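You operate a simulated robot arm through the tools that you are given. There is no shell and no other tool. Be economical: measure what you need, move in short steps, check, and stop when the job is done.

You run a simulated robot arm. Do the job below in one go: nothing can be reset, and whatever is moved stays where it is left.

## Task
Slacken the strap and load the rough sack on the trolley.
Fine: trolley's brake on before loading; red tab first, then the strap's orange handle back beside the ratchet; the other sack stays. Set down upright: orange handle.

It is judged by the outcome, as a careful person would: the job done as asked, and still so three seconds after it is handed in. It fails if anything else is knocked over, pushed out of place, dropped, spilled or broken.

## Robot
A 6-joint arm with a two-finger gripper on a trunk, on a base that drives. Base frame: it is fixed to the floor where the robot stands at the start and does not move with it; the origin is under the middle of the robot, x ahead of it, y to its left, z up. Lengths are in mm, angles in rad, forces in N, time in s.
It reaches about 860 mm from its shoulder. Its first joint turns from -2.897 to 2.897 rad. Places, roughly: brake of the trolley [600, 0, 800]; red tab [-600, -1100, 500]; top of the trolley [600, -400, 400]. Payload 1.66 kg.
The tool frame sits at the grasp point between the pads (the TCP): z along the fingers, y along the line on which they close. The tips reach 16 mm beyond it. The gripper opens to 111 mm. The gripper's body begins 104 mm behind the TCP.
Orientation is that of the tool frame in the base frame, as a unit quaternion [x, y, z, w]. With the fingers straight down and closing along the base's y, the tool's x points along the base's -x, its y along +y and its z along -z.

## Interface
- The arm moves only by the tool nudge_tool. Its argument "commands" is a list of rows, each a list of 7 numbers: the shift along the base's x, y, z in units of 25 mm (1.0 is 25 mm), then the turn, a rotation vector about the base's x, y, z in units of 8 degrees (1.0 is 8 degrees), then the finger opening in mm, from 0 to 111. In form: [[dx, dy, dz, rx, ry, rz, jaw], ...]. A call has 1 to 10 rows; each row shifts and turns the commanded pose from where the row before left it. A call with a number of a shift or a turn outside -1 to 1 is refused whole. A row lasts 0.2 s, in which the tool goes at most 50 mm and 0.15 rad; a call with a longer step from one row to the next is refused whole, and so is a gripper value outside its range. Where a pose cannot be reached the arm comes as near as it can. A force on the tool above 40 N (or 10 N above the force at the start of the call, whichever is more), or a blocked arm, ends the call early, and 0.2 s more pass. Each finger halts on what it meets, pressing with about 32 N; the grip force reading is that of the motor and also rises with nothing between the fingers. The clock runs only during rows and for 0.2 s after the last one: add rows that do not move to give the fingers time. It gives the time, the measured TCP pose, the force on the tool (base axes), the opening and the grip force at its end, in the units of the frame above (readings bear some noise), with the torque about the TCP (base axes, N m) and any sound that the robot's microphone picked up.
- Cameras (640 x 400 px; columns grow to the right, rows downward): "scene" is now at [17.5, 131, 1541.9]; the picture's right is [-0.85, -0.53, 0.00], its down [-0.44, 0.70, -0.55] and it looks along [0.30, -0.47, -0.83] (base axes); focal length 255 px, centre (320, 200). "wrist" rides on the gripper at [70, 14, -143] in the tool frame; the picture's right is [-0.19, 0.98, 0.00], its down [-0.87, -0.17, -0.47] and it looks along [-0.46, -0.09, 0.88] (tool axes); focal length 230 px, centre (320, 200). There is no depth. A picture from a camera that has moved, and an enlarged one, comes with that camera's place and axes in the base frame and with its lens.
- capture(camera): a new picture of that camera. It takes no simulated time.
- move_column(by): slides the trunk up (or, below 0, down) by that many mm; the arm and the scene camera ride with it, the base frame stays. It gives what a move gives, with no picture.
- drive_base(legs): drives the robot by 1 to 6 legs, each [ahead, left, turn to the left] in mm, mm and rad, along the robot's own axes; the way and the turn of a leg run together, so that a leg with both is an arc; at most 1500 mm and 3.142 rad a leg. The arm and the cameras ride along, it lands a little off, and it stops where it bumps. It gives what a move gives.
- pan_tilt(pan, tilt): turns the head with the scene camera to pan (to the left, within 2.094 rad either way) and tilt (down, from -0.506 to 1.204), counted from straight ahead of the robot. It gives what a move gives.
- enlarge(camera, box): a new picture of the part [left, top, right, bottom] of that camera's present view, enlarged. It takes no simulated time.
- finish_job(): hands the job in; it is judged then, once.

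Go step by step. Nothing tells you exact positions but the pictures and the camera data: compare them with the known pose of the tool, close in by small moves and look again before you grip or let go. The budget is 120 turns and 98 pictures, counting those below and the enlarged ones. Unless the task says otherwise, let go and move clear before handing in, and close with one line.

The tools are called after "Request:" as a command line: name --pt "numbers of a row" for each row, then --argument value for the rest, lists and objects as JSON in quotes. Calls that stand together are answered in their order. nudge_tool: Moves the arm, as the interface text tells. Its arguments: {"type":"object","properties":{"commands":{"type":"array","items":{"type":"array","items":{"type":"number"}}}},"required":["commands"]} The other tools are called the same way: move_column (by) slides the trunk up or down; drive_base (legs) drives the base; pan_tilt (pan, tilt) turns the head that bears the scene camera; capture (camera) takes a picture; enlarge (camera, box) takes an enlarged picture of a part of a camera's view; finish_job () hands the job in.

At the start:

```text
time_s: 0.0
tool_pos: [151.2, -425.9, 1078.7]
orientation: [0.0, 1.0, -0.001, 0.0]
contact_force: [-0.1, 0.8, 0.1]
moment: [0.0, -0.02, -0.03]
width: 110.9
grasp_force: 0.0
trunk travel left (down, up): [-150.0, 440.0]
robot x, y, heading: [-2.7, 1.3, -0.002]
head pan, tilt: [-1.007, 0.983]
```

scene: 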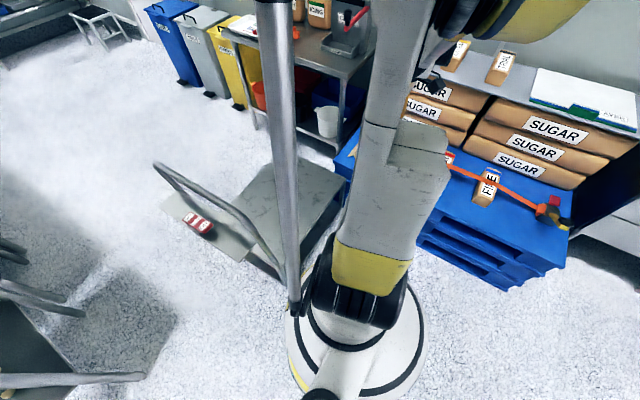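
wrist: 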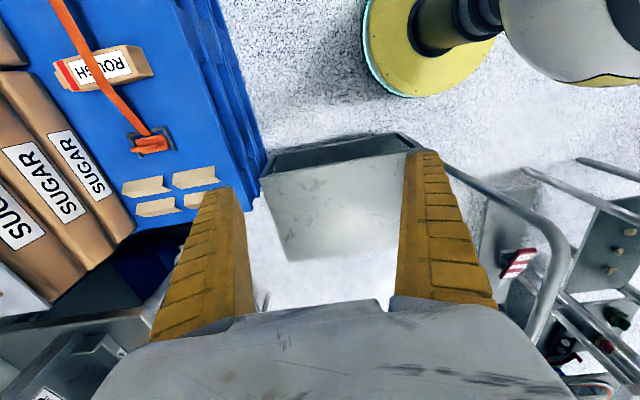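

I see a trolley to the right-front and a blue pallet with a strap over a small sack to the right-rear. I'll look around with the head first.

Request:
pan_tilt --pan -0.3 --tilt 0.8

Request:
capture --camera "scene"

Request:
pan_tilt --pan -2.0 --tilt 0.8

Request:
capture --camera "scene"

Request:
enlarge --camera "wrist" --box '[0, 0, 280, 260]'

```text
time_s: 1.1
tool_pos: [151.9, -427.0, 1078.7]
orientation: [0.0, 1.0, 0.0, 0.0]
contact_force: [0.5, 0.2, 0.1]
moment: [0.0, -0.04, 0.03]
width: 111.1
grasp_force: 0.0
trunk travel left (down, up): [-150.0, 440.0]
robot x, y, heading: [-0.3, -3.4, -0.003]
head pan, tilt: [-0.3, 0.799]
```

```text
95 pictures are left
camera scene: at [56.8, 166.9, 1555.8], right [-0.3, -0.95, 0.0], down [-0.68, 0.21, -0.7], along [0.67, -0.21, -0.72], focal length 255 px, centre (320, 200)
```

scene: 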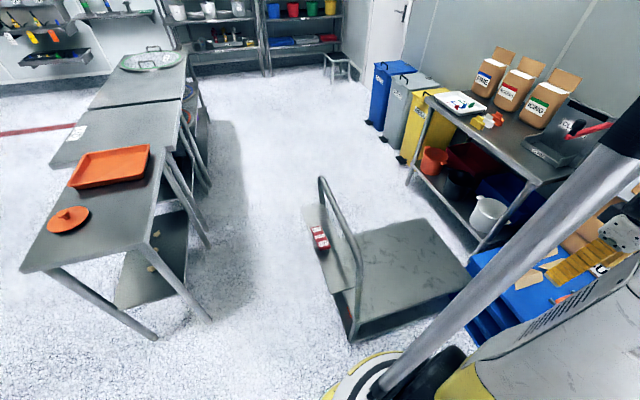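

```text
time_s: 2.8
tool_pos: [151.8, -426.3, 1078.6]
orientation: [0.0, 1.0, 0.0, 0.0]
contact_force: [0.5, 0.5, 1.0]
moment: [0.01, -0.03, 0.01]
width: 111.0
grasp_force: 0.0
trunk travel left (down, up): [-150.0, 440.0]
robot x, y, heading: [2.7, 3.0, 0.002]
head pan, tilt: [-2.0, 0.799]
```

```text
94 pictures are left
camera scene: at [-53.7, 117.4, 1555.8], right [-0.91, 0.42, 0.0], down [0.3, 0.65, -0.7], along [-0.29, -0.63, -0.72], focal length 255 px, centre (320, 200)
```

scene: 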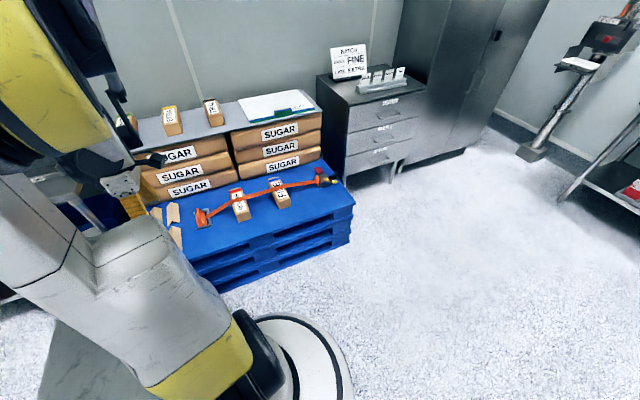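

```text
1.54 times, centred on (140, 130) of wrist
camera zoom: at [81.3, -412.4, 1222.0], right [0.19, 0.98, 0.0], down [0.87, -0.17, 0.47], along [0.46, -0.09, -0.88], focal length 354 px, centre (597, 308)
```

zoom: 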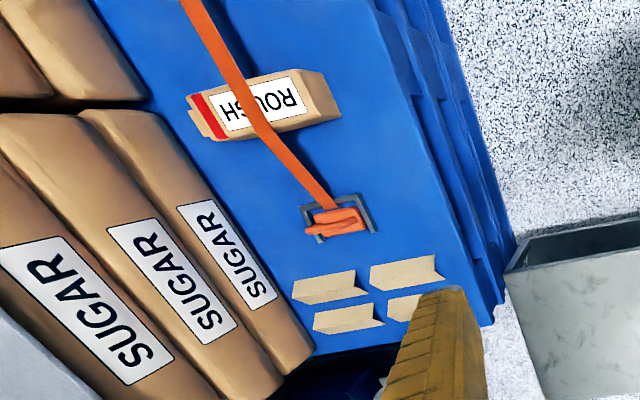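

I see the strap running from an orange buckle (near) over two small sacks to a yellow/red fitting at the far end. I'll zoom in on the strap, the card and the brake.

Request:
enlarge --camera "scene" --box '[140, 150, 360, 288]'

Request:
enlarge --camera "scene" --box '[230, 150, 350, 225]'

Request:
enlarge --camera "scene" --box '[320, 35, 416, 95]'

Request:
pan_tilt --pan -0.4 --tilt 0.9

Request:
enlarge --camera "scene" --box '[270, 120, 430, 220]'

```text
2.90 times, centred on (250, 219) of scene
camera zoom: at [-53.7, 117.4, 1555.8], right [-0.91, 0.42, 0.0], down [0.3, 0.65, -0.7], along [-0.29, -0.63, -0.72], focal length 740 px, centre (523, 145)
```

zoom: 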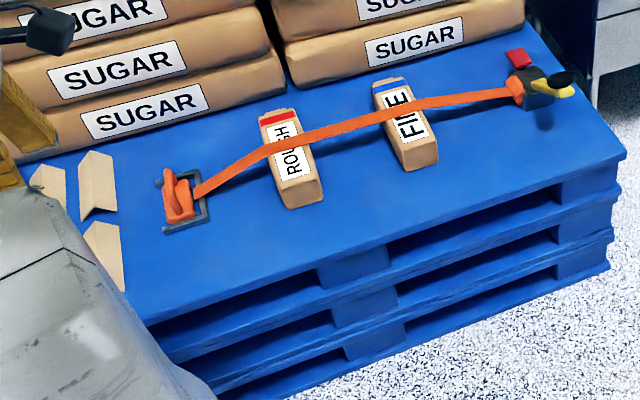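

```text
5.33 times, centred on (290, 188) of scene
camera zoom: at [-53.7, 117.4, 1555.8], right [-0.91, 0.42, 0.0], down [0.3, 0.65, -0.7], along [-0.29, -0.63, -0.72], focal length 1362 px, centre (480, 267)
```

zoom: 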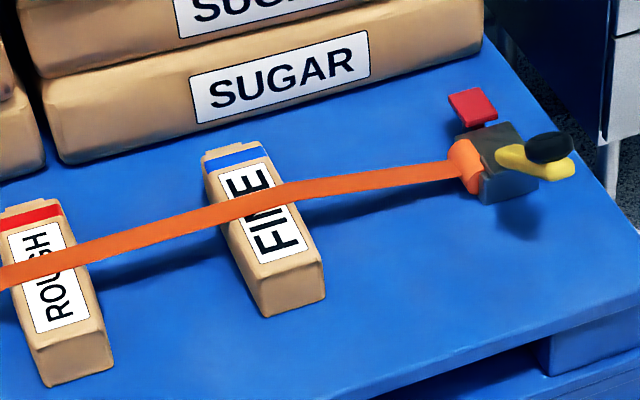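

```text
6.67 times, centred on (368, 65) of scene
camera zoom: at [-53.7, 117.4, 1555.8], right [-0.91, 0.42, 0.0], down [0.3, 0.65, -0.7], along [-0.29, -0.63, -0.72], focal length 1703 px, centre (0, 1100)
```

zoom: 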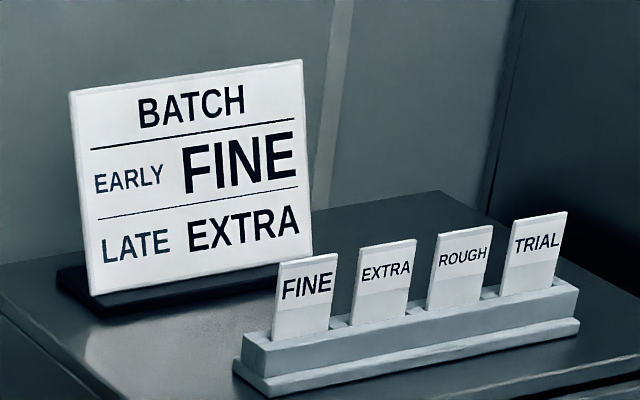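

```text
time_s: 4.5
tool_pos: [151.4, -426.7, 1078.4]
orientation: [0.0, 1.0, 0.0, -0.001]
contact_force: [-0.4, 0.5, -1.1]
moment: [0.02, 0.0, 0.0]
width: 111.1
grasp_force: 0.0
trunk travel left (down, up): [-150.0, 440.0]
robot x, y, heading: [-0.0, 0.7, -0.0]
head pan, tilt: [-0.4, 0.901]
```

```text
4.00 times, centred on (350, 170) of scene
camera zoom: at [49.3, 161.4, 1547.9], right [-0.39, -0.92, 0.0], down [-0.72, 0.31, -0.62], along [0.57, -0.24, -0.78], focal length 1022 px, centre (200, 320)
```

zoom: 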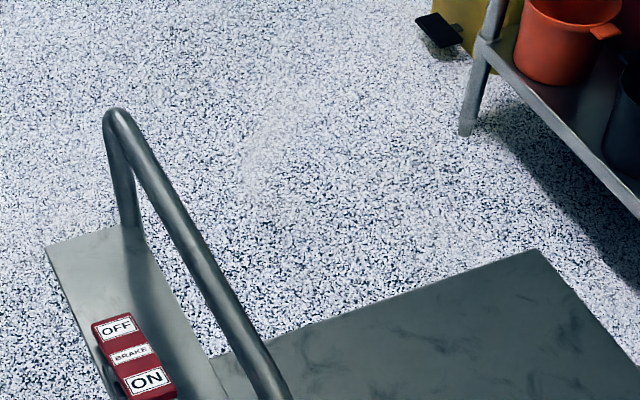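

The brake is a rocker with OFF and ON ends at the handle end of the trolley. I'll look at it closer to see its state.

Request:
enlarge --camera "scene" --box '[274, 180, 338, 220]'

Request:
capture --camera "scene"

```text
10.00 times, centred on (306, 200) of scene
camera zoom: at [49.3, 161.4, 1547.9], right [-0.39, -0.92, 0.0], down [-0.72, 0.31, -0.62], along [0.57, -0.24, -0.78], focal length 2554 px, centre (460, 200)
```

zoom: 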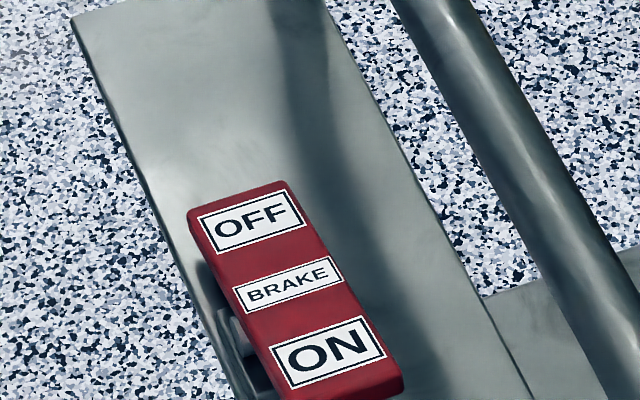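

```text
87 pictures are left
camera scene: at [49.3, 161.4, 1547.9], right [-0.39, -0.92, 0.0], down [-0.72, 0.31, -0.62], along [0.57, -0.24, -0.78], focal length 255 px, centre (320, 200)
```

scene: 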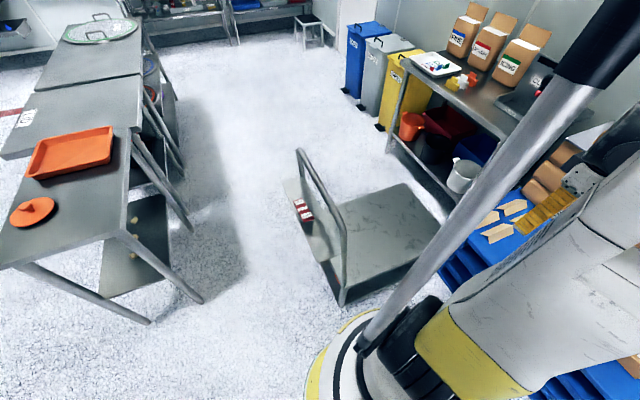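

The OFF end is down, so the brake is off; the ON end is at about (553, 0, 806), with the handle bar along x at y≈-60, z≈905. I'll bring the closed gripper above the ON end, turned so it is thin toward the bar.

Request:
nudge_tool --pt "0.9 0.95 0 0 0 -1 60" --pt "0.9 0.95 0 0 0 -1 20" --pt "0.9 0.95 0 0 0 -1 0" --pt "0.9 0.95 0 0 0 -1 0" --pt "0.9 0.95 0 0 0 -1 0" --pt "0.9 0.95 0 0 0 -1 0" --pt "0.9 0.95 0 0 0 -1 0" --pt "0.9 0.95 0 0 0 -1 0" --pt "0.9 0.95 0 0 0 -1 0"

Request:
nudge_tool --pt "0.9 0.95 0 0 0 -1 0" --pt "0.9 0.95 0 0 0 -1 0" --pt "0.9 0.95 0 0 0 -0.25 0" --pt "0.9 0.95 0 0 0 0 0" --pt "0.9 0.95 0 0 0 0 0" --pt "0.9 0.95 0 0 0 0 0" --pt "0.9 0.95 0 0 0 0 0" --pt "0.9 0.95 0 0 0 0 0" --pt "0 0.95 0 0 0 0 0" --pt "0 0 0 0 0 0 0"

Request:
capture --camera "wrist"

Request:
capture --camera "scene"

```text
time_s: 6.5
tool_pos: [355.1, -211.7, 1078.7]
orientation: [0.589, 0.808, 0.0, 0.0]
contact_force: [-0.3, -0.1, 0.2]
moment: [0.02, 0.01, -0.01]
width: 0.0
grasp_force: 28.5
trunk travel left (down, up): [-150.0, 440.0]
robot x, y, heading: [1.0, -1.1, 0.001]
head pan, tilt: [-0.4, 0.901]
```

```text
time_s: 8.7
tool_pos: [534.7, 2.2, 1080.2]
orientation: [0.707, 0.708, 0.001, 0.0]
contact_force: [-0.3, -0.3, -0.4]
moment: [0.0, 0.02, -0.01]
width: 0.1
grasp_force: 28.8
trunk travel left (down, up): [-150.0, 440.0]
robot x, y, heading: [-1.0, -1.6, -0.001]
head pan, tilt: [-0.4, 0.901]
```

```text
86 pictures are left
camera wrist: at [547.8, 72.1, 1222.7], right [0.98, -0.19, 0.0], down [-0.17, -0.87, 0.47], along [-0.09, -0.46, -0.88], focal length 230 px, centre (320, 200)
```

wrist: 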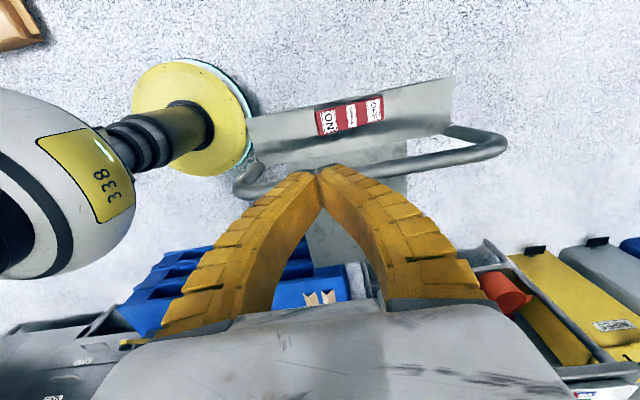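

```text
85 pictures are left
camera scene: at [49.2, 161.4, 1547.9], right [-0.39, -0.92, 0.0], down [-0.72, 0.3, -0.62], along [0.57, -0.24, -0.78], focal length 255 px, centre (320, 200)
```

scene: 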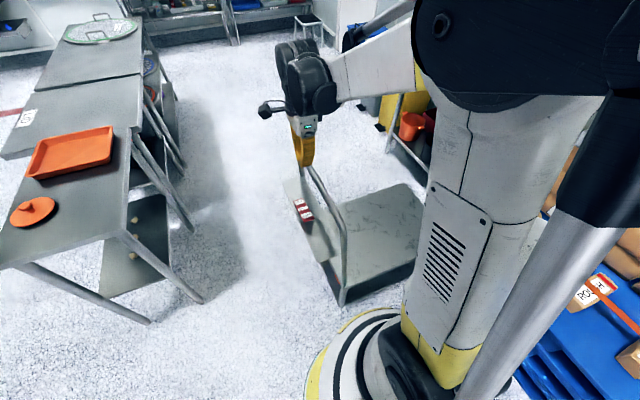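

ON end is at about (547, 2, 806), in agreement from both cameras. Descending onto it.

Request:
nudge_tool --pt "0.5 0.1 -1 0 0 0 0" --pt "0 0.1 -1 0 0 0 0" --pt "0 0 -1 0 0 0 0" --pt "0 0 -1 0 0 0 0" --pt "0 0 -1 0 0 0 0" --pt "0 0 -1 0 0 0 0" --pt "0 0 -1 0 0 0 0" --pt "0 0 -1 0 0 0 0" --pt "0 0 -1 0 0 0 0"

Request:
enlarge --camera "wrist" --box '[200, 60, 440, 210]'

Request:
enlarge --camera "scene" --box '[260, 130, 388, 210]'

```text
time_s: 10.7
tool_pos: [546.6, 6.7, 852.5]
orientation: [0.707, 0.707, 0.0, 0.0]
contact_force: [-0.3, -0.5, 0.2]
moment: [-0.01, -0.02, 0.04]
width: 0.3
grasp_force: 28.3
trunk travel left (down, up): [-150.0, 440.0]
robot x, y, heading: [-0.4, 1.7, -0.003]
head pan, tilt: [-0.4, 0.901]
```

```text
2.67 times, centred on (320, 135) of wrist
camera zoom: at [559.5, 76.9, 995.5], right [0.98, -0.19, 0.0], down [-0.17, -0.87, 0.47], along [-0.09, -0.46, -0.88], focal length 614 px, centre (320, 373)
```

zoom: 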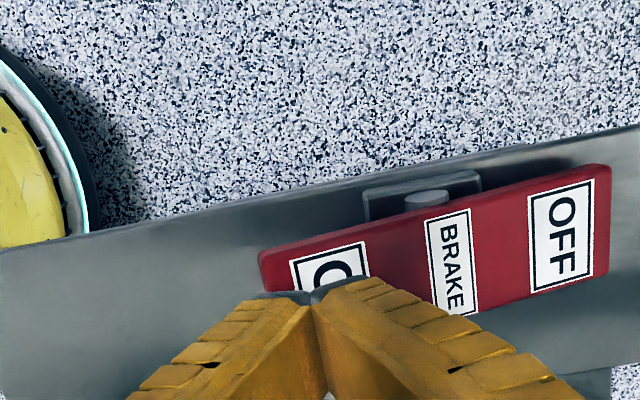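

```text
5.00 times, centred on (324, 170) of scene
camera zoom: at [49.7, 161.5, 1547.9], right [-0.39, -0.92, 0.0], down [-0.72, 0.3, -0.62], along [0.57, -0.24, -0.78], focal length 1277 px, centre (300, 350)
```

zoom: 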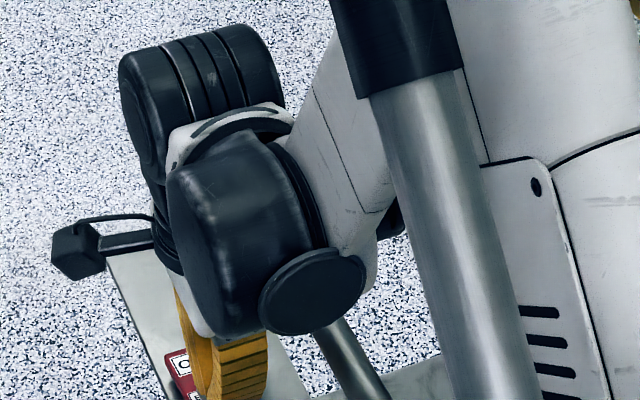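

The tips are right over ON. Pressing down in small steps.

Request:
nudge_tool --pt "0 0 -0.5 0 0 0 0" --pt "0 0 -0.4 0 0 0 0" --pt "0 0 -0.3 0 0 0 0" --pt "0 0 -0.3 0 0 0 0" --pt "0 0 -0.3 0 0 0 0" --pt "0 0 -0.2 0 0 0 0"

Request:
enlarge --camera "wrist" --box '[200, 60, 440, 210]'

```text
time_s: 12.1
tool_pos: [545.8, 8.0, 804.8]
orientation: [0.708, 0.706, 0.0, 0.0]
contact_force: [0.0, 0.2, 0.7]
moment: [0.0, -0.01, -0.03]
width: 0.2
grasp_force: 28.9
trunk travel left (down, up): [-150.0, 440.0]
robot x, y, heading: [-0.5, 0.5, 0.002]
head pan, tilt: [-0.4, 0.901]
```

```text
2.67 times, centred on (320, 135) of wrist
camera zoom: at [559.8, 77.7, 947.5], right [0.98, -0.19, 0.0], down [-0.17, -0.87, 0.47], along [-0.09, -0.46, -0.88], focal length 614 px, centre (320, 373)
```

zoom: 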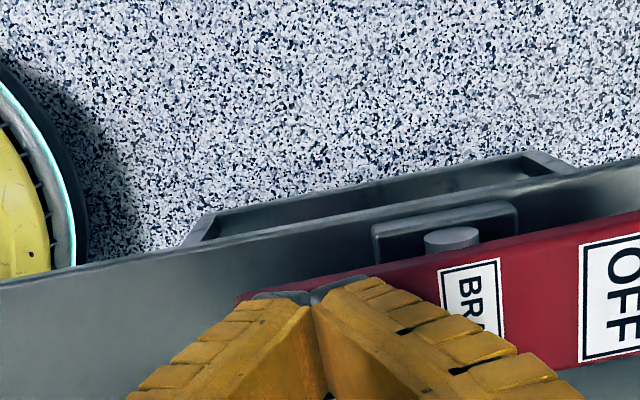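

No contact yet; continuing slowly.

Request:
nudge_tool --pt "0 0 -0.2 0 0 0 0" --pt "0 0 -0.2 0 0 0 0" --pt "0 0 -0.2 0 0 0 0" --pt "0 0 -0.2 0 0 0 0" --pt "0 0 -0.2 0 0 0 0" --pt "0 0 -0.2 0 0 0 0"

Request:
enlarge --camera "wrist" --box '[200, 60, 440, 210]'

```text
time_s: 13.3
tool_pos: [547.5, 8.6, 783.4]
orientation: [0.707, 0.707, 0.002, 0.003]
contact_force: [5.3, 0.2, 29.9]
moment: [0.0, -0.5, 0.05]
width: 4.5
grasp_force: 27.2
trunk travel left (down, up): [-150.0, 440.0]
robot x, y, heading: [0.2, 0.7, 0.006]
head pan, tilt: [-0.4, 0.901]
stopped in row 6: the force on the tool passed its limit at 42 N (the readings are from after the stop); the commanded pose is now the measured one
```

```text
2.67 times, centred on (320, 135) of wrist
camera zoom: at [559.2, 77.7, 925.9], right [0.98, -0.19, 0.01], down [-0.17, -0.87, 0.47], along [-0.08, -0.46, -0.88], focal length 614 px, centre (320, 373)
```

zoom: 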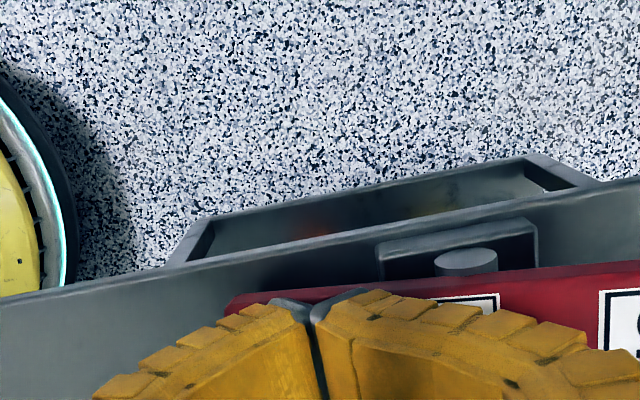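

Contact force of about 42 N was reached; I'll lift off and look at the rocker.

Request:
nudge_tool --pt "0 0 0.5 0 0 0 0" --pt "0 0 1 0 0 0 0" --pt "0 0 1 0 0 0 0" --pt "0 0.3 1 0 0 0 0" --pt "0 0.3 1 0 0 0 0" --pt "0 0 1 0 0 0 0" --pt "0 0 1 0 0 0 0" --pt "0 0 1 0 0 0 0" --pt "0 0 1 0 0 0 0"

Request:
enlarge --camera "wrist" --box '[240, 80, 432, 200]'

Request:
enlarge --camera "scene" --box '[274, 180, 338, 220]'

```text
time_s: 15.3
tool_pos: [547.8, 22.4, 995.1]
orientation: [0.707, 0.707, 0.001, 0.001]
contact_force: [0.0, 0.1, 1.0]
moment: [0.01, 0.02, -0.02]
width: 0.2
grasp_force: 28.5
trunk travel left (down, up): [-150.0, 440.0]
robot x, y, heading: [1.1, -1.0, 0.0]
head pan, tilt: [-0.4, 0.901]
```

```text
3.33 times, centred on (336, 140) of wrist
camera zoom: at [560.9, 92.8, 1138.1], right [0.98, -0.19, 0.0], down [-0.17, -0.87, 0.47], along [-0.09, -0.46, -0.88], focal length 767 px, centre (267, 400)
```

zoom: 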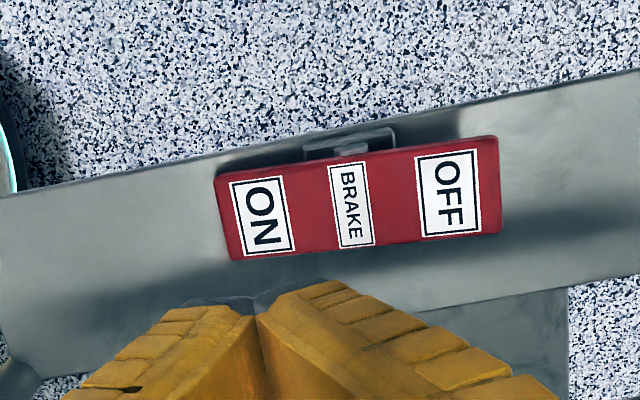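

```text
10.00 times, centred on (306, 200) of scene
camera zoom: at [49.2, 161.4, 1547.9], right [-0.39, -0.92, 0.0], down [-0.72, 0.3, -0.62], along [0.57, -0.24, -0.78], focal length 2554 px, centre (460, 200)
```

zoom: 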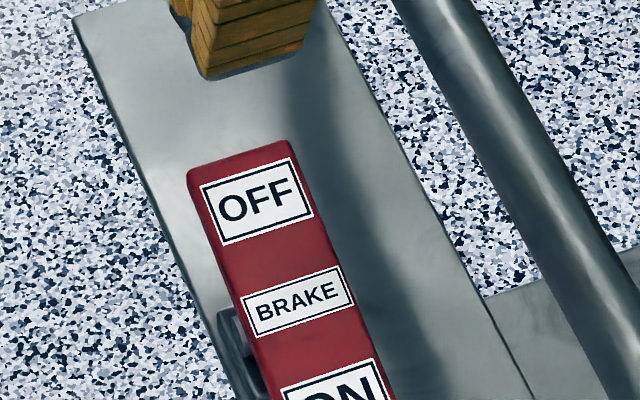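

The brake is now ON (OFF end up). Next the pallet: strap handle at about (178,-1066), ratchet with red tab at about (-583,-1056), pallet front edge y≈-750. I'll retract the arm and drive to stand in front of the pallet facing it.

Request:
nudge_tool --pt "-0.6 0 1 0 0 0 0" --pt "-0.8 0 0.8 0 0 0 0" --pt "-0.8 0 0.6 0 0 0 0" --pt "-0.8 0 0.6 0 0 0 0" --pt "-0.8 0 0.6 0 0 0 0" --pt "-0.8 0 0.6 0 0 0 0" --pt "-0.8 0 0 0 0 0 0" --pt "-0.8 0 0 0 0 0 0"

Request:
drive_base --legs '[[-220, 0, 0], [0, -330, 0], [0, 0, -1.571]]'

Request:
pan_tilt --pan 0 --tilt 0.9

Request:
capture --camera "scene"

Request:
capture --camera "wrist"

```text
time_s: 17.1
tool_pos: [391.7, 21.7, 1098.4]
orientation: [0.707, 0.707, 0.001, 0.001]
contact_force: [-0.3, 0.5, 0.6]
moment: [0.0, -0.03, 0.01]
width: 0.0
grasp_force: 28.3
trunk travel left (down, up): [-150.0, 440.0]
robot x, y, heading: [-0.8, 2.3, -0.003]
head pan, tilt: [-0.4, 0.901]
```

```text
time_s: 24.4
tool_pos: [-203.7, -722.9, 1098.6]
orientation: [1.0, -0.01, 0.0, 0.001]
contact_force: [-0.5, 0.1, 0.9]
moment: [-0.02, -0.02, -0.03]
width: 0.0
grasp_force: 28.7
trunk travel left (down, up): [-150.0, 440.0]
robot x, y, heading: [-219.5, -331.3, -1.592]
head pan, tilt: [-0.4, 0.901]
```

```text
time_s: 25.3
tool_pos: [-203.2, -722.2, 1098.0]
orientation: [1.0, -0.01, 0.0, 0.002]
contact_force: [-0.4, -0.6, 0.4]
moment: [-0.01, 0.01, -0.03]
width: 0.2
grasp_force: 29.1
trunk travel left (down, up): [-150.0, 440.0]
robot x, y, heading: [-222.7, -332.8, -1.594]
head pan, tilt: [0.0, 0.901]
```

```text
78 pictures are left
camera scene: at [-29.4, -387.8, 1547.9], right [-1.0, 0.02, 0.0], down [0.02, 0.78, -0.62], along [-0.01, -0.62, -0.78], focal length 255 px, centre (320, 200)
```

scene: 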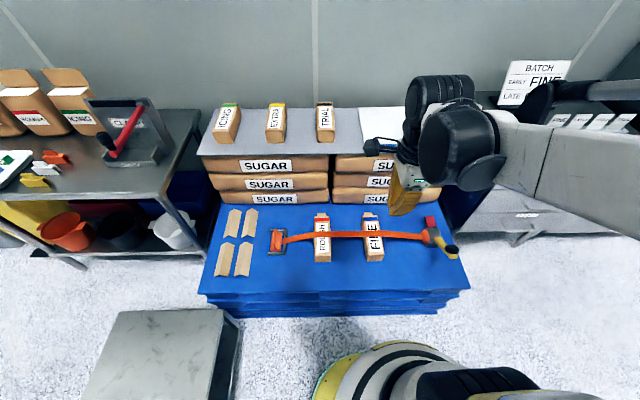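

```text
77 pictures are left
camera wrist: at [-133.9, -736.3, 1241.5], right [-0.21, -0.98, 0.0], down [-0.86, 0.18, 0.47], along [-0.46, 0.1, -0.88], focal length 230 px, centre (320, 200)
```

wrist: 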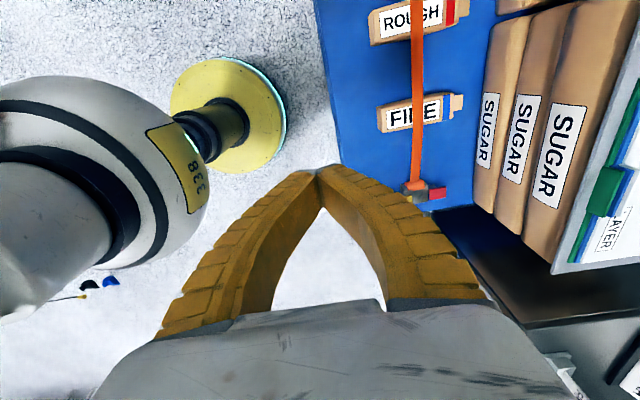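

A good view of the whole strap from here. Zooming on both ends.

Request:
enlarge --camera "scene" --box '[400, 200, 480, 270]'

Request:
enlarge --camera "scene" --box '[250, 210, 330, 270]'

Request:
enlarge --camera "wrist" --box '[350, 0, 510, 220]'

```text
5.71 times, centred on (440, 235) of scene
camera zoom: at [-29.4, -387.8, 1547.9], right [-1.0, 0.02, 0.0], down [0.02, 0.78, -0.62], along [-0.01, -0.62, -0.78], focal length 1460 px, centre (-366, 0)
```

zoom: 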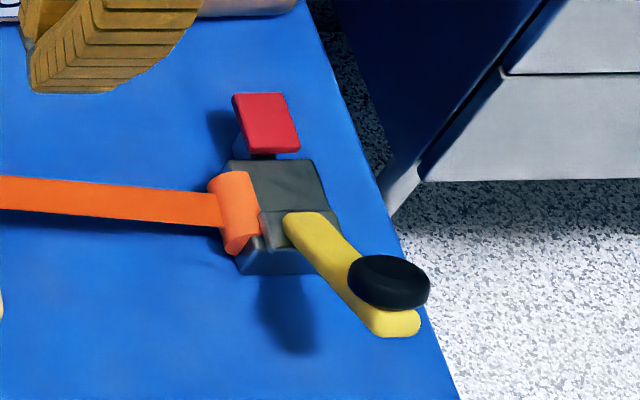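

```text
6.67 times, centred on (290, 240) of scene
camera zoom: at [-29.4, -387.8, 1547.9], right [-1.0, 0.02, 0.0], down [0.02, 0.78, -0.62], along [-0.01, -0.62, -0.78], focal length 1703 px, centre (520, -67)
```

zoom: 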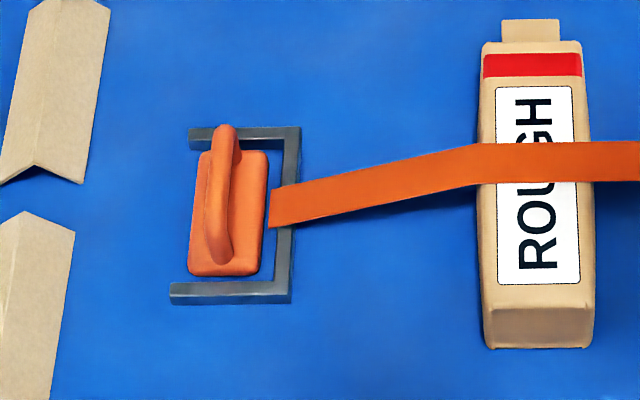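

```text
1.82 times, centred on (430, 110) of wrist
camera zoom: at [-133.9, -736.3, 1241.5], right [-0.21, -0.98, 0.0], down [-0.86, 0.18, 0.47], along [-0.46, 0.1, -0.88], focal length 418 px, centre (120, 364)
```

zoom: 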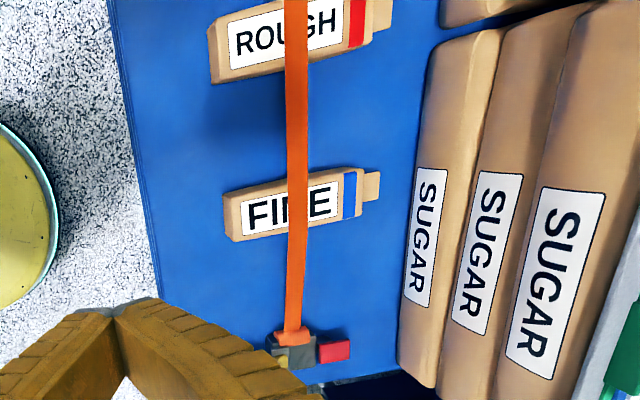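

Red tab at about (-593,-1084,483) behind the ratchet. I'll drive a bit closer and to the right, lower the trunk, and look at the ratchet closely.

Request:
drive_base --legs '[[75, 0, 0.02], [0, -270, 0]]'

Request:
move_column --by -140

Request:
capture --camera "wrist"

Request:
capture --camera "scene"

```text
time_s: 27.8
tool_pos: [-465.7, -796.9, 1099.1]
orientation: [1.0, -0.001, 0.0, 0.002]
contact_force: [-1.1, -0.4, 0.1]
moment: [0.01, -0.02, -0.01]
width: 0.0
grasp_force: 28.0
trunk travel left (down, up): [-150.0, 440.0]
robot x, y, heading: [-482.8, -404.3, -1.575]
head pan, tilt: [0.0, 0.901]
```

```text
time_s: 29.5
tool_pos: [-465.3, -798.1, 958.4]
orientation: [1.0, -0.001, 0.0, 0.001]
contact_force: [-0.3, -0.5, 0.1]
moment: [0.0, 0.0, -0.01]
width: 0.0
grasp_force: 28.4
trunk travel left (down, up): [-10.0, 580.0]
robot x, y, heading: [-484.6, -405.0, -1.572]
head pan, tilt: [0.0, 0.901]
```

```text
73 pictures are left
camera wrist: at [-395.1, -810.6, 1101.7], right [-0.19, -0.98, 0.0], down [-0.87, 0.17, 0.47], along [-0.46, 0.09, -0.88], focal length 230 px, centre (320, 200)
```

wrist: 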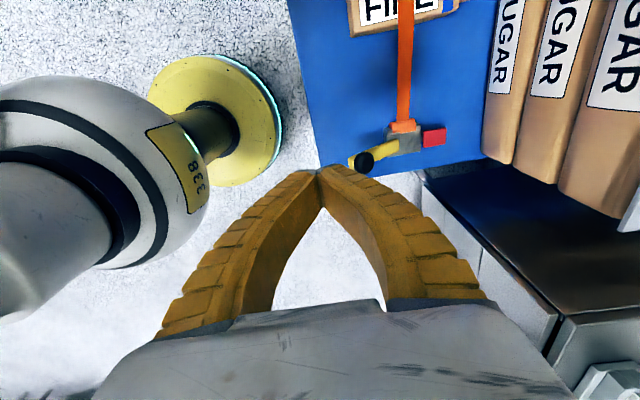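

```text
72 pictures are left
camera scene: at [-296.6, -460.3, 1408.0], right [-1.0, 0.0, 0.0], down [0.0, 0.78, -0.62], along [0.0, -0.62, -0.78], focal length 255 px, centre (320, 200)
```

scene: 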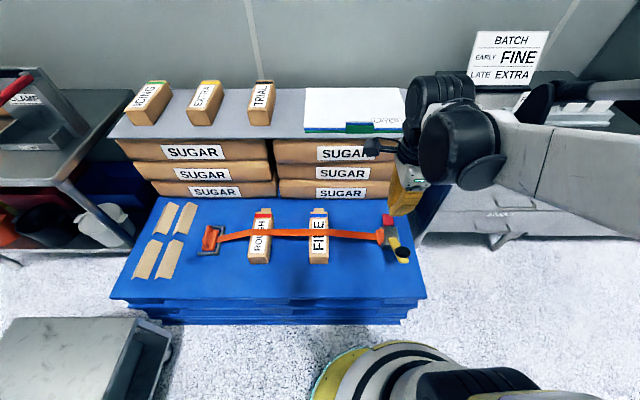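

I'll move over toward the ratchet while turning so the gripper closes along x (thin in y, camera on the near side), stopping high to look.

Request:
nudge_tool --pt "-0.5 -0.6 0 0 0 1 0" --pt "-0.5 -0.6 0 0 0 1 0" --pt "-0.5 -0.6 -0.3 0 0 1 0" --pt "-0.5 -0.6 -0.6 0 0 1 0" --pt "-0.5 -0.6 -1 0 0 1 0" --pt "-0.5 -0.6 -1 0 0 1 0" --pt "-0.5 -0.6 -1 0 0 1 0" --pt "-0.5 -0.6 -1 0 0 1 0" --pt "-0.5 -0.6 -1 0 0 1 0" --pt "-0.6 -0.6 -1 0 0 1 0"

Request:
nudge_tool --pt "0 -1 0 0 0 1 0" --pt "0 -1 0 0 0 0.25 0" --pt "0 -0.5 0 0 0 0 0" --pt "0 0 0 0 0 0 0"

Request:
capture --camera "wrist"

Request:
capture --camera "scene"

```text
time_s: 31.7
tool_pos: [-591.3, -945.9, 785.3]
orientation: [0.766, 0.643, 0.001, 0.002]
contact_force: [0.0, 0.3, -0.6]
moment: [-0.03, 0.01, -0.03]
width: 0.0
grasp_force: 28.2
trunk travel left (down, up): [-10.0, 580.0]
robot x, y, heading: [-485.5, -407.5, -1.57]
head pan, tilt: [0.0, 0.901]
```

```text
time_s: 32.7
tool_pos: [-592.3, -1009.4, 786.8]
orientation: [0.707, 0.707, 0.001, 0.001]
contact_force: [0.7, 0.0, 0.8]
moment: [-0.03, 0.01, 0.0]
width: 0.0
grasp_force: 28.8
trunk travel left (down, up): [-10.0, 580.0]
robot x, y, heading: [-485.1, -403.5, -1.578]
head pan, tilt: [0.0, 0.901]
```

```text
71 pictures are left
camera wrist: at [-578.8, -940.3, 929.2], right [0.98, -0.19, 0.0], down [-0.17, -0.87, 0.47], along [-0.09, -0.46, -0.88], focal length 230 px, centre (320, 200)
```

wrist: 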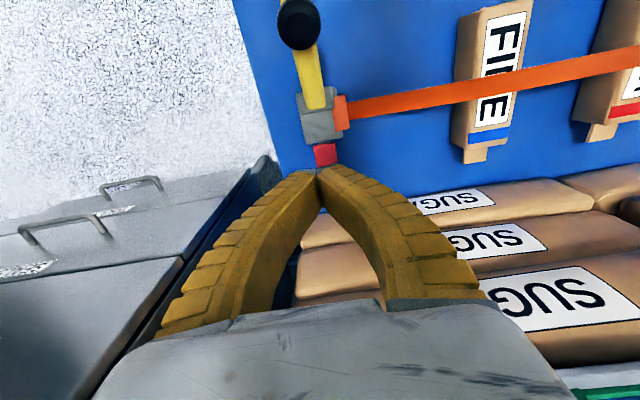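

```text
70 pictures are left
camera scene: at [-296.6, -460.3, 1407.9], right [-1.0, 0.0, 0.0], down [0.0, 0.78, -0.62], along [0.0, -0.62, -0.78], focal length 255 px, centre (320, 200)
```

scene: 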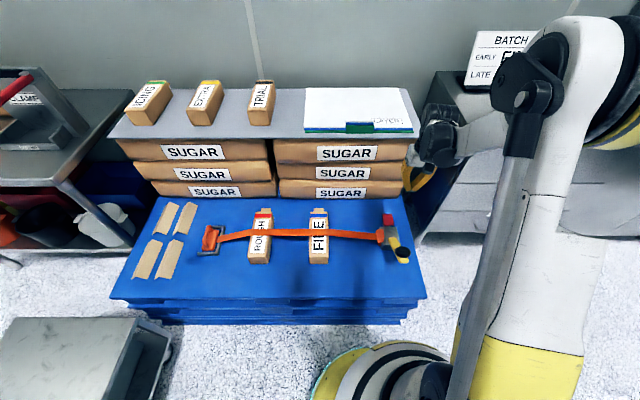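

I'll zoom both cameras on the ratchet and tab to fix its position and how it works.

Request:
enlarge --camera "wrist" --box '[272, 80, 368, 180]'

Request:
enlarge --camera "scene" --box '[364, 200, 428, 270]'

```text
4.00 times, centred on (320, 130) of wrist
camera zoom: at [-578.8, -940.3, 929.2], right [0.98, -0.19, 0.0], down [-0.17, -0.87, 0.47], along [-0.09, -0.46, -0.88], focal length 920 px, centre (320, 480)
```

zoom: 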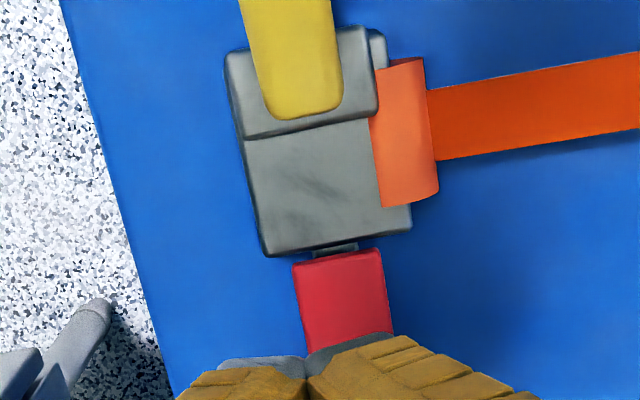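

```text
5.71 times, centred on (396, 235) of scene
camera zoom: at [-296.6, -460.3, 1407.9], right [-1.0, 0.0, 0.0], down [0.0, 0.78, -0.62], along [0.0, -0.62, -0.78], focal length 1460 px, centre (-114, 0)
```

zoom: 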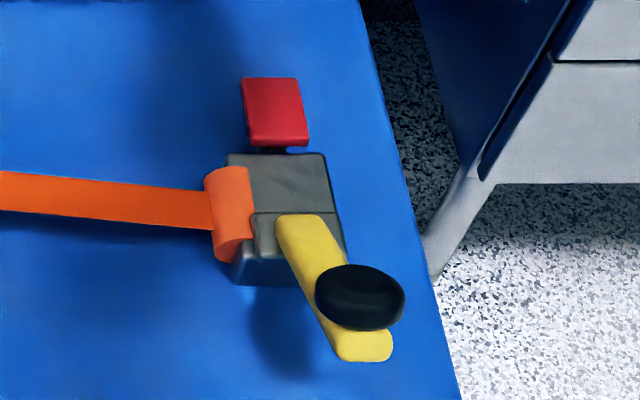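

The tab is hinged near (-592,-1055,486) and seems to lean up and back to about z 540. I'll back off a little lower and to the side to see its slope.

Request:
nudge_tool --pt "0.8 1 -0.5 0 0 0 0" --pt "0.8 1 -0.8 0 0 -0.5 0" --pt "0.8 1 -0.8 0 0 -1 0" --pt "0.8 1 -0.8 0 0 -1 0" --pt "0.8 0 -1 0 0 -1 0" --pt "0.8 0 -1 0 0 -1 0" --pt "0 0 -1 0 0 -1 0" --pt "0 0 0 0 0 0 0"

Request:
capture --camera "wrist"

```text
time_s: 34.5
tool_pos: [-472.6, -918.3, 643.8]
orientation: [0.921, 0.389, 0.002, 0.0]
contact_force: [-0.3, -0.4, 0.5]
moment: [0.01, 0.0, 0.01]
width: 0.0
grasp_force: 29.1
out of reach, approached as far as the arm can: row 7
trunk travel left (down, up): [-10.0, 580.0]
robot x, y, heading: [-486.4, -398.9, -1.575]
head pan, tilt: [0.0, 0.901]
```

```text
67 pictures are left
camera wrist: at [-416.1, -878.2, 787.2], right [0.57, -0.82, 0.0], down [-0.72, -0.5, 0.47], along [-0.39, -0.27, -0.88], focal length 230 px, centre (320, 200)
```

wrist: 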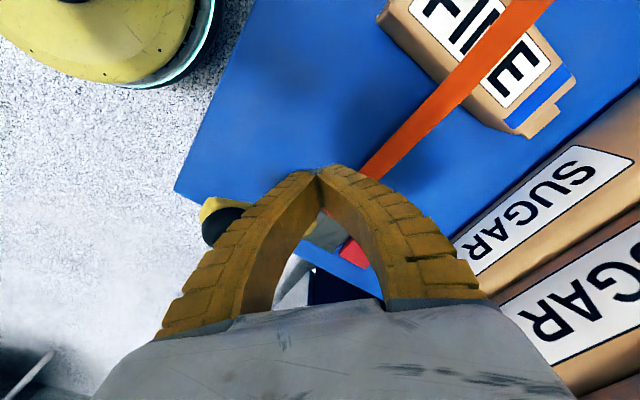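

The fingers hide it. I'll rotate back, open the jaw and look between the fingers.

Request:
nudge_tool --pt "-0.8 -0.3 0.5 0 0 1 60" --pt "-0.8 -0.5 0.5 0 0 1 111" --pt "-0.8 -0.5 0.5 0 0 1 111" --pt "-0.8 -0.5 0.5 0 0 1 111" --pt "-0.8 -0.5 0.5 0 0 1 111" --pt "-0.4 -0.5 0 0 0 0.5 111" --pt "0 0 0 0 0 0 111"

Request:
enlarge --camera "wrist" --box '[240, 80, 432, 200]'

```text
time_s: 36.1
tool_pos: [-583.0, -990.8, 707.9]
orientation: [0.707, 0.707, 0.001, 0.001]
contact_force: [-0.6, 1.1, 0.4]
moment: [0.0, 0.0, 0.01]
width: 110.9
grasp_force: 0.0
trunk travel left (down, up): [-10.0, 580.0]
robot x, y, heading: [-484.0, -407.3, -1.568]
head pan, tilt: [0.0, 0.901]
```

```text
3.33 times, centred on (336, 140) of wrist
camera zoom: at [-569.7, -920.1, 851.5], right [0.98, -0.19, 0.0], down [-0.17, -0.87, 0.47], along [-0.09, -0.46, -0.88], focal length 767 px, centre (267, 400)
```

zoom: 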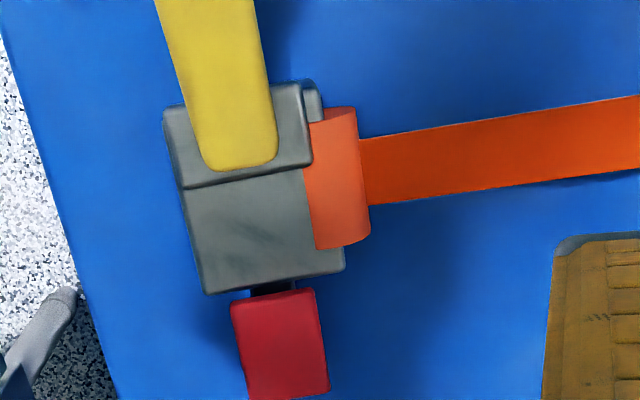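

The tab is a slightly raised flap from (y -1053, z 488) to (y -1101, z 504), centred x -593: it presses down. Closing the fingers and going above its outer half.

Request:
nudge_tool --pt "-0.4 -1 0 0 0 0 50" --pt "0 -1 0 0 0 0 0" --pt "0 -1 0 0 0 0 0" --pt "0 -0.8 0 0 0 0 0" --pt "0 0 -1 0 0 0 0" --pt "0 0 -1 0 0 0 0" --pt "0 0 -1 0 0 0 0" --pt "0 0 -1 0 0 0 0" --pt "0 0 -1 0 0 0 0" --pt "0 0 -1 0 0 0 0"

Request:
enlarge --camera "wrist" --box '[240, 80, 432, 200]'

Request:
enlarge --camera "scene" --box '[340, 140, 468, 260]'

```text
time_s: 38.3
tool_pos: [-592.2, -1084.2, 559.2]
orientation: [0.707, 0.707, 0.001, 0.001]
contact_force: [0.6, -0.1, -0.2]
moment: [0.0, -0.01, 0.01]
width: 0.0
grasp_force: 29.0
trunk travel left (down, up): [-10.0, 580.0]
robot x, y, heading: [-485.3, -408.5, -1.569]
head pan, tilt: [0.0, 0.901]
```

```text
3.33 times, centred on (336, 140) of wrist
camera zoom: at [-579.3, -1014.7, 702.5], right [0.98, -0.19, 0.0], down [-0.17, -0.87, 0.47], along [-0.09, -0.46, -0.88], focal length 767 px, centre (267, 400)
```

zoom: 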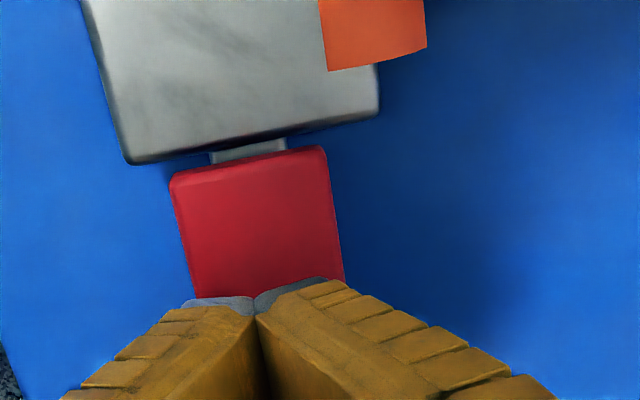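

```text
3.33 times, centred on (404, 200) of scene
camera zoom: at [-296.6, -460.3, 1407.9], right [-1.0, 0.0, 0.0], down [0.0, 0.78, -0.62], along [0.0, -0.62, -0.78], focal length 851 px, centre (40, 200)
```

zoom: 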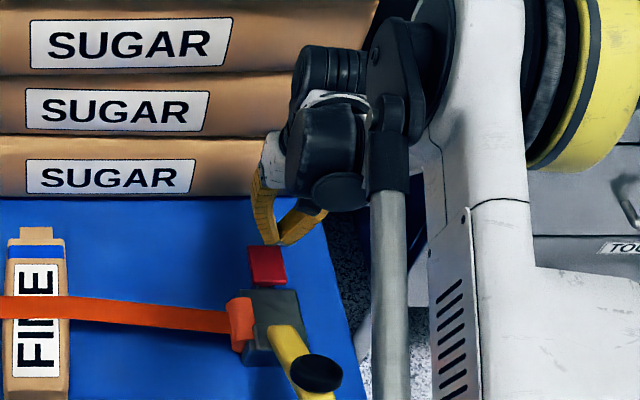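

Tips are over the tab's outer half. Pressing down in small steps.

Request:
nudge_tool --pt "0 0.15 -0.6 0 0 0 0" --pt "0 0 -0.6 0 0 0 0" --pt "0 0 -0.3 0 0 0 0" --pt "0 0 -0.3 0 0 0 0" --pt "0 0 -0.2 0 0 0 0" --pt "0 0 -0.2 0 0 0 0"

Request:
enlarge --camera "wrist" --box '[240, 80, 432, 200]'

```text
time_s: 39.7
tool_pos: [-590.8, -1079.2, 508.5]
orientation: [0.708, 0.706, 0.001, 0.002]
contact_force: [-0.4, -0.7, 0.1]
moment: [0.01, 0.02, -0.04]
width: 0.0
grasp_force: 29.1
out of reach, approached as far as the arm can: row 6
trunk travel left (down, up): [-10.0, 580.0]
robot x, y, heading: [-488.5, -404.4, -1.576]
head pan, tilt: [0.0, 0.901]
```

```text
3.33 times, centred on (336, 140) of wrist
camera zoom: at [-578.3, -1008.4, 651.6], right [0.98, -0.19, 0.0], down [-0.17, -0.86, 0.47], along [-0.09, -0.46, -0.88], focal length 767 px, centre (267, 400)
```

zoom: 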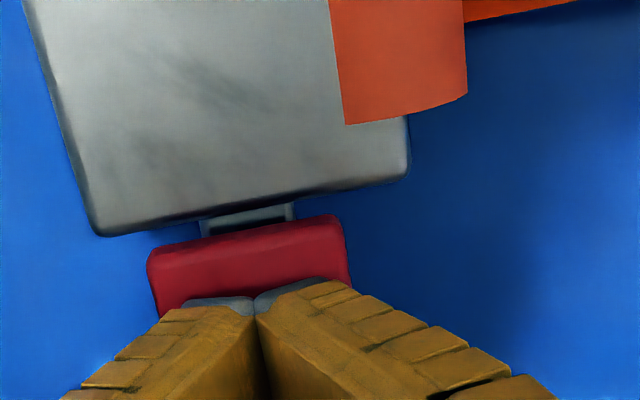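

The arm hits a joint limit this close in. I'll lift, back the base off 80 mm and press from farther out.

Request:
nudge_tool --pt "0 0 1 0 0 0 0" --pt "0 0 1 0 0 0 0" --pt "0 0 1 0 0 0 0"

Request:
drive_base --legs '[[-90, 0, 0]]'

Request:
nudge_tool --pt "0 -1 0 0 0 0 0" --pt "0 -1 0 0 0 0 0" --pt "0 -1 0 0 0 0 0" --pt "0 -0.6 0 0 0 0 0" --pt "0 0 0 0 0 0 0"

```text
time_s: 40.5
tool_pos: [-589.6, -1076.4, 583.1]
orientation: [0.708, 0.706, 0.001, 0.001]
contact_force: [0.3, -0.4, 0.3]
moment: [0.0, 0.03, 0.04]
width: 0.2
grasp_force: 28.4
trunk travel left (down, up): [-10.0, 580.0]
robot x, y, heading: [-486.2, -406.8, -1.571]
head pan, tilt: [0.0, 0.901]
```

```text
time_s: 41.6
tool_pos: [-591.7, -987.1, 583.3]
orientation: [0.708, 0.706, 0.002, 0.001]
contact_force: [0.4, -0.1, 0.8]
moment: [-0.01, 0.0, -0.01]
width: 0.0
grasp_force: 28.7
trunk travel left (down, up): [-10.0, 580.0]
robot x, y, heading: [-483.3, -317.4, -1.575]
head pan, tilt: [0.0, 0.901]
```

```text
time_s: 42.8
tool_pos: [-592.9, -1077.5, 584.1]
orientation: [0.708, 0.706, 0.001, 0.002]
contact_force: [-0.1, -0.5, -0.3]
moment: [0.0, 0.01, 0.0]
width: 0.0
grasp_force: 28.7
trunk travel left (down, up): [-10.0, 580.0]
robot x, y, heading: [-487.1, -316.5, -1.571]
head pan, tilt: [0.0, 0.901]
```

Request:
nudge_tool --pt "0 -0.2 -1 0 0 0 0" --pt "0 0 -1 0 0 0 0" --pt "0 0 -0.6 0 0 0 0" --pt "0 0 -0.3 0 0 0 0" --pt "0 0 -0.3 0 0 0 0" --pt "0 0 -0.2 0 0 0 0" --pt "0 0 -0.2 0 0 0 0" --pt "0 0 -0.2 0 0 0 0"

Request:
enlarge --camera "wrist" --box '[240, 80, 432, 200]'

```text
time_s: 44.6
tool_pos: [-584.5, -1033.2, 539.4]
orientation: [0.708, 0.706, 0.001, 0.002]
contact_force: [0.5, -0.2, 0.3]
moment: [-0.01, 0.03, 0.0]
width: 0.2
grasp_force: 28.5
out of reach, approached as far as the arm can: row 1, 2, 3, 4, 5, 6, 7, 8
trunk travel left (down, up): [-10.0, 580.0]
robot x, y, heading: [-487.0, -315.5, -1.572]
head pan, tilt: [0.0, 0.901]
```

```text
3.33 times, centred on (336, 140) of wrist
camera zoom: at [-572.0, -963.6, 682.9], right [0.98, -0.19, 0.0], down [-0.17, -0.86, 0.47], along [-0.09, -0.46, -0.88], focal length 767 px, centre (267, 400)
```

zoom: 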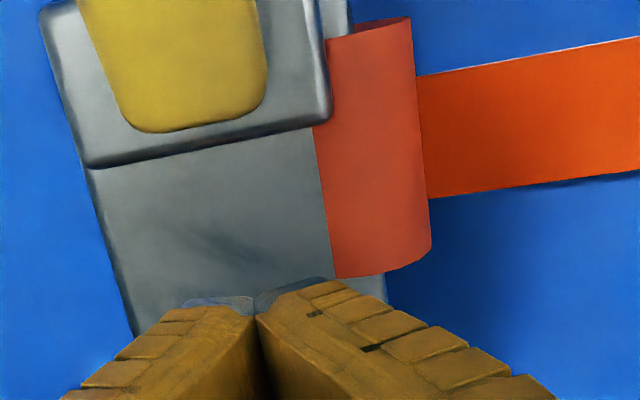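

That was actually the far reach limit, so I need to be closer. I'll raise, drive nearer and rightwards, lower the trunk fully and lean the fingers outward a bit.

Request:
nudge_tool --pt "0 0 1 0 0 0 0" --pt "0 0 1 0 0 0 0" --pt "0 0.5 1 0 0 0 0" --pt "0 1 1 0 0 0 0" --pt "0 1 0 0 0 0 0" --pt "0 1 0 0 0 0 0" --pt "0 1 0 0 0 0 0"

Request:
drive_base --legs '[[0, -80, 0], [120, 0, 0]]'

Request:
move_column --by -10

Request:
capture --camera "scene"

```text
time_s: 46.2
tool_pos: [-584.8, -920.5, 640.1]
orientation: [0.708, 0.707, 0.001, 0.001]
contact_force: [1.1, 0.1, -0.5]
moment: [-0.03, -0.02, -0.01]
width: 0.2
grasp_force: 28.4
trunk travel left (down, up): [-10.0, 580.0]
robot x, y, heading: [-486.1, -317.2, -1.576]
head pan, tilt: [0.0, 0.901]
```

```text
time_s: 48.1
tool_pos: [-663.5, -1038.8, 639.6]
orientation: [0.708, 0.706, 0.002, 0.001]
contact_force: [0.0, 0.1, -0.5]
moment: [-0.03, 0.04, 0.02]
width: 0.0
grasp_force: 28.9
trunk travel left (down, up): [-10.0, 580.0]
robot x, y, heading: [-561.1, -432.8, -1.572]
head pan, tilt: [0.0, 0.901]
```

```text
time_s: 48.6
tool_pos: [-663.5, -1038.3, 629.1]
orientation: [0.708, 0.706, 0.001, 0.001]
contact_force: [0.4, -0.1, 0.8]
moment: [-0.02, 0.0, 0.01]
width: 0.1
grasp_force: 29.0
trunk travel left (down, up): [0.0, 590.0]
robot x, y, heading: [-562.8, -433.9, -1.574]
head pan, tilt: [0.0, 0.901]
```

```text
61 pictures are left
camera scene: at [-375.5, -489.2, 1397.9], right [-1.0, 0.0, 0.0], down [0.0, 0.78, -0.62], along [0.0, -0.62, -0.78], focal length 255 px, centre (320, 200)
```

scene: 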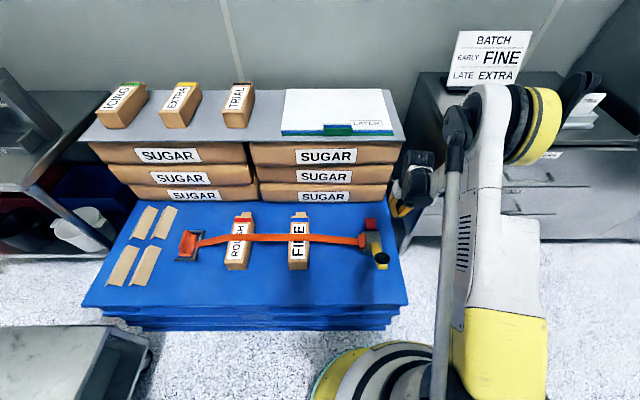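

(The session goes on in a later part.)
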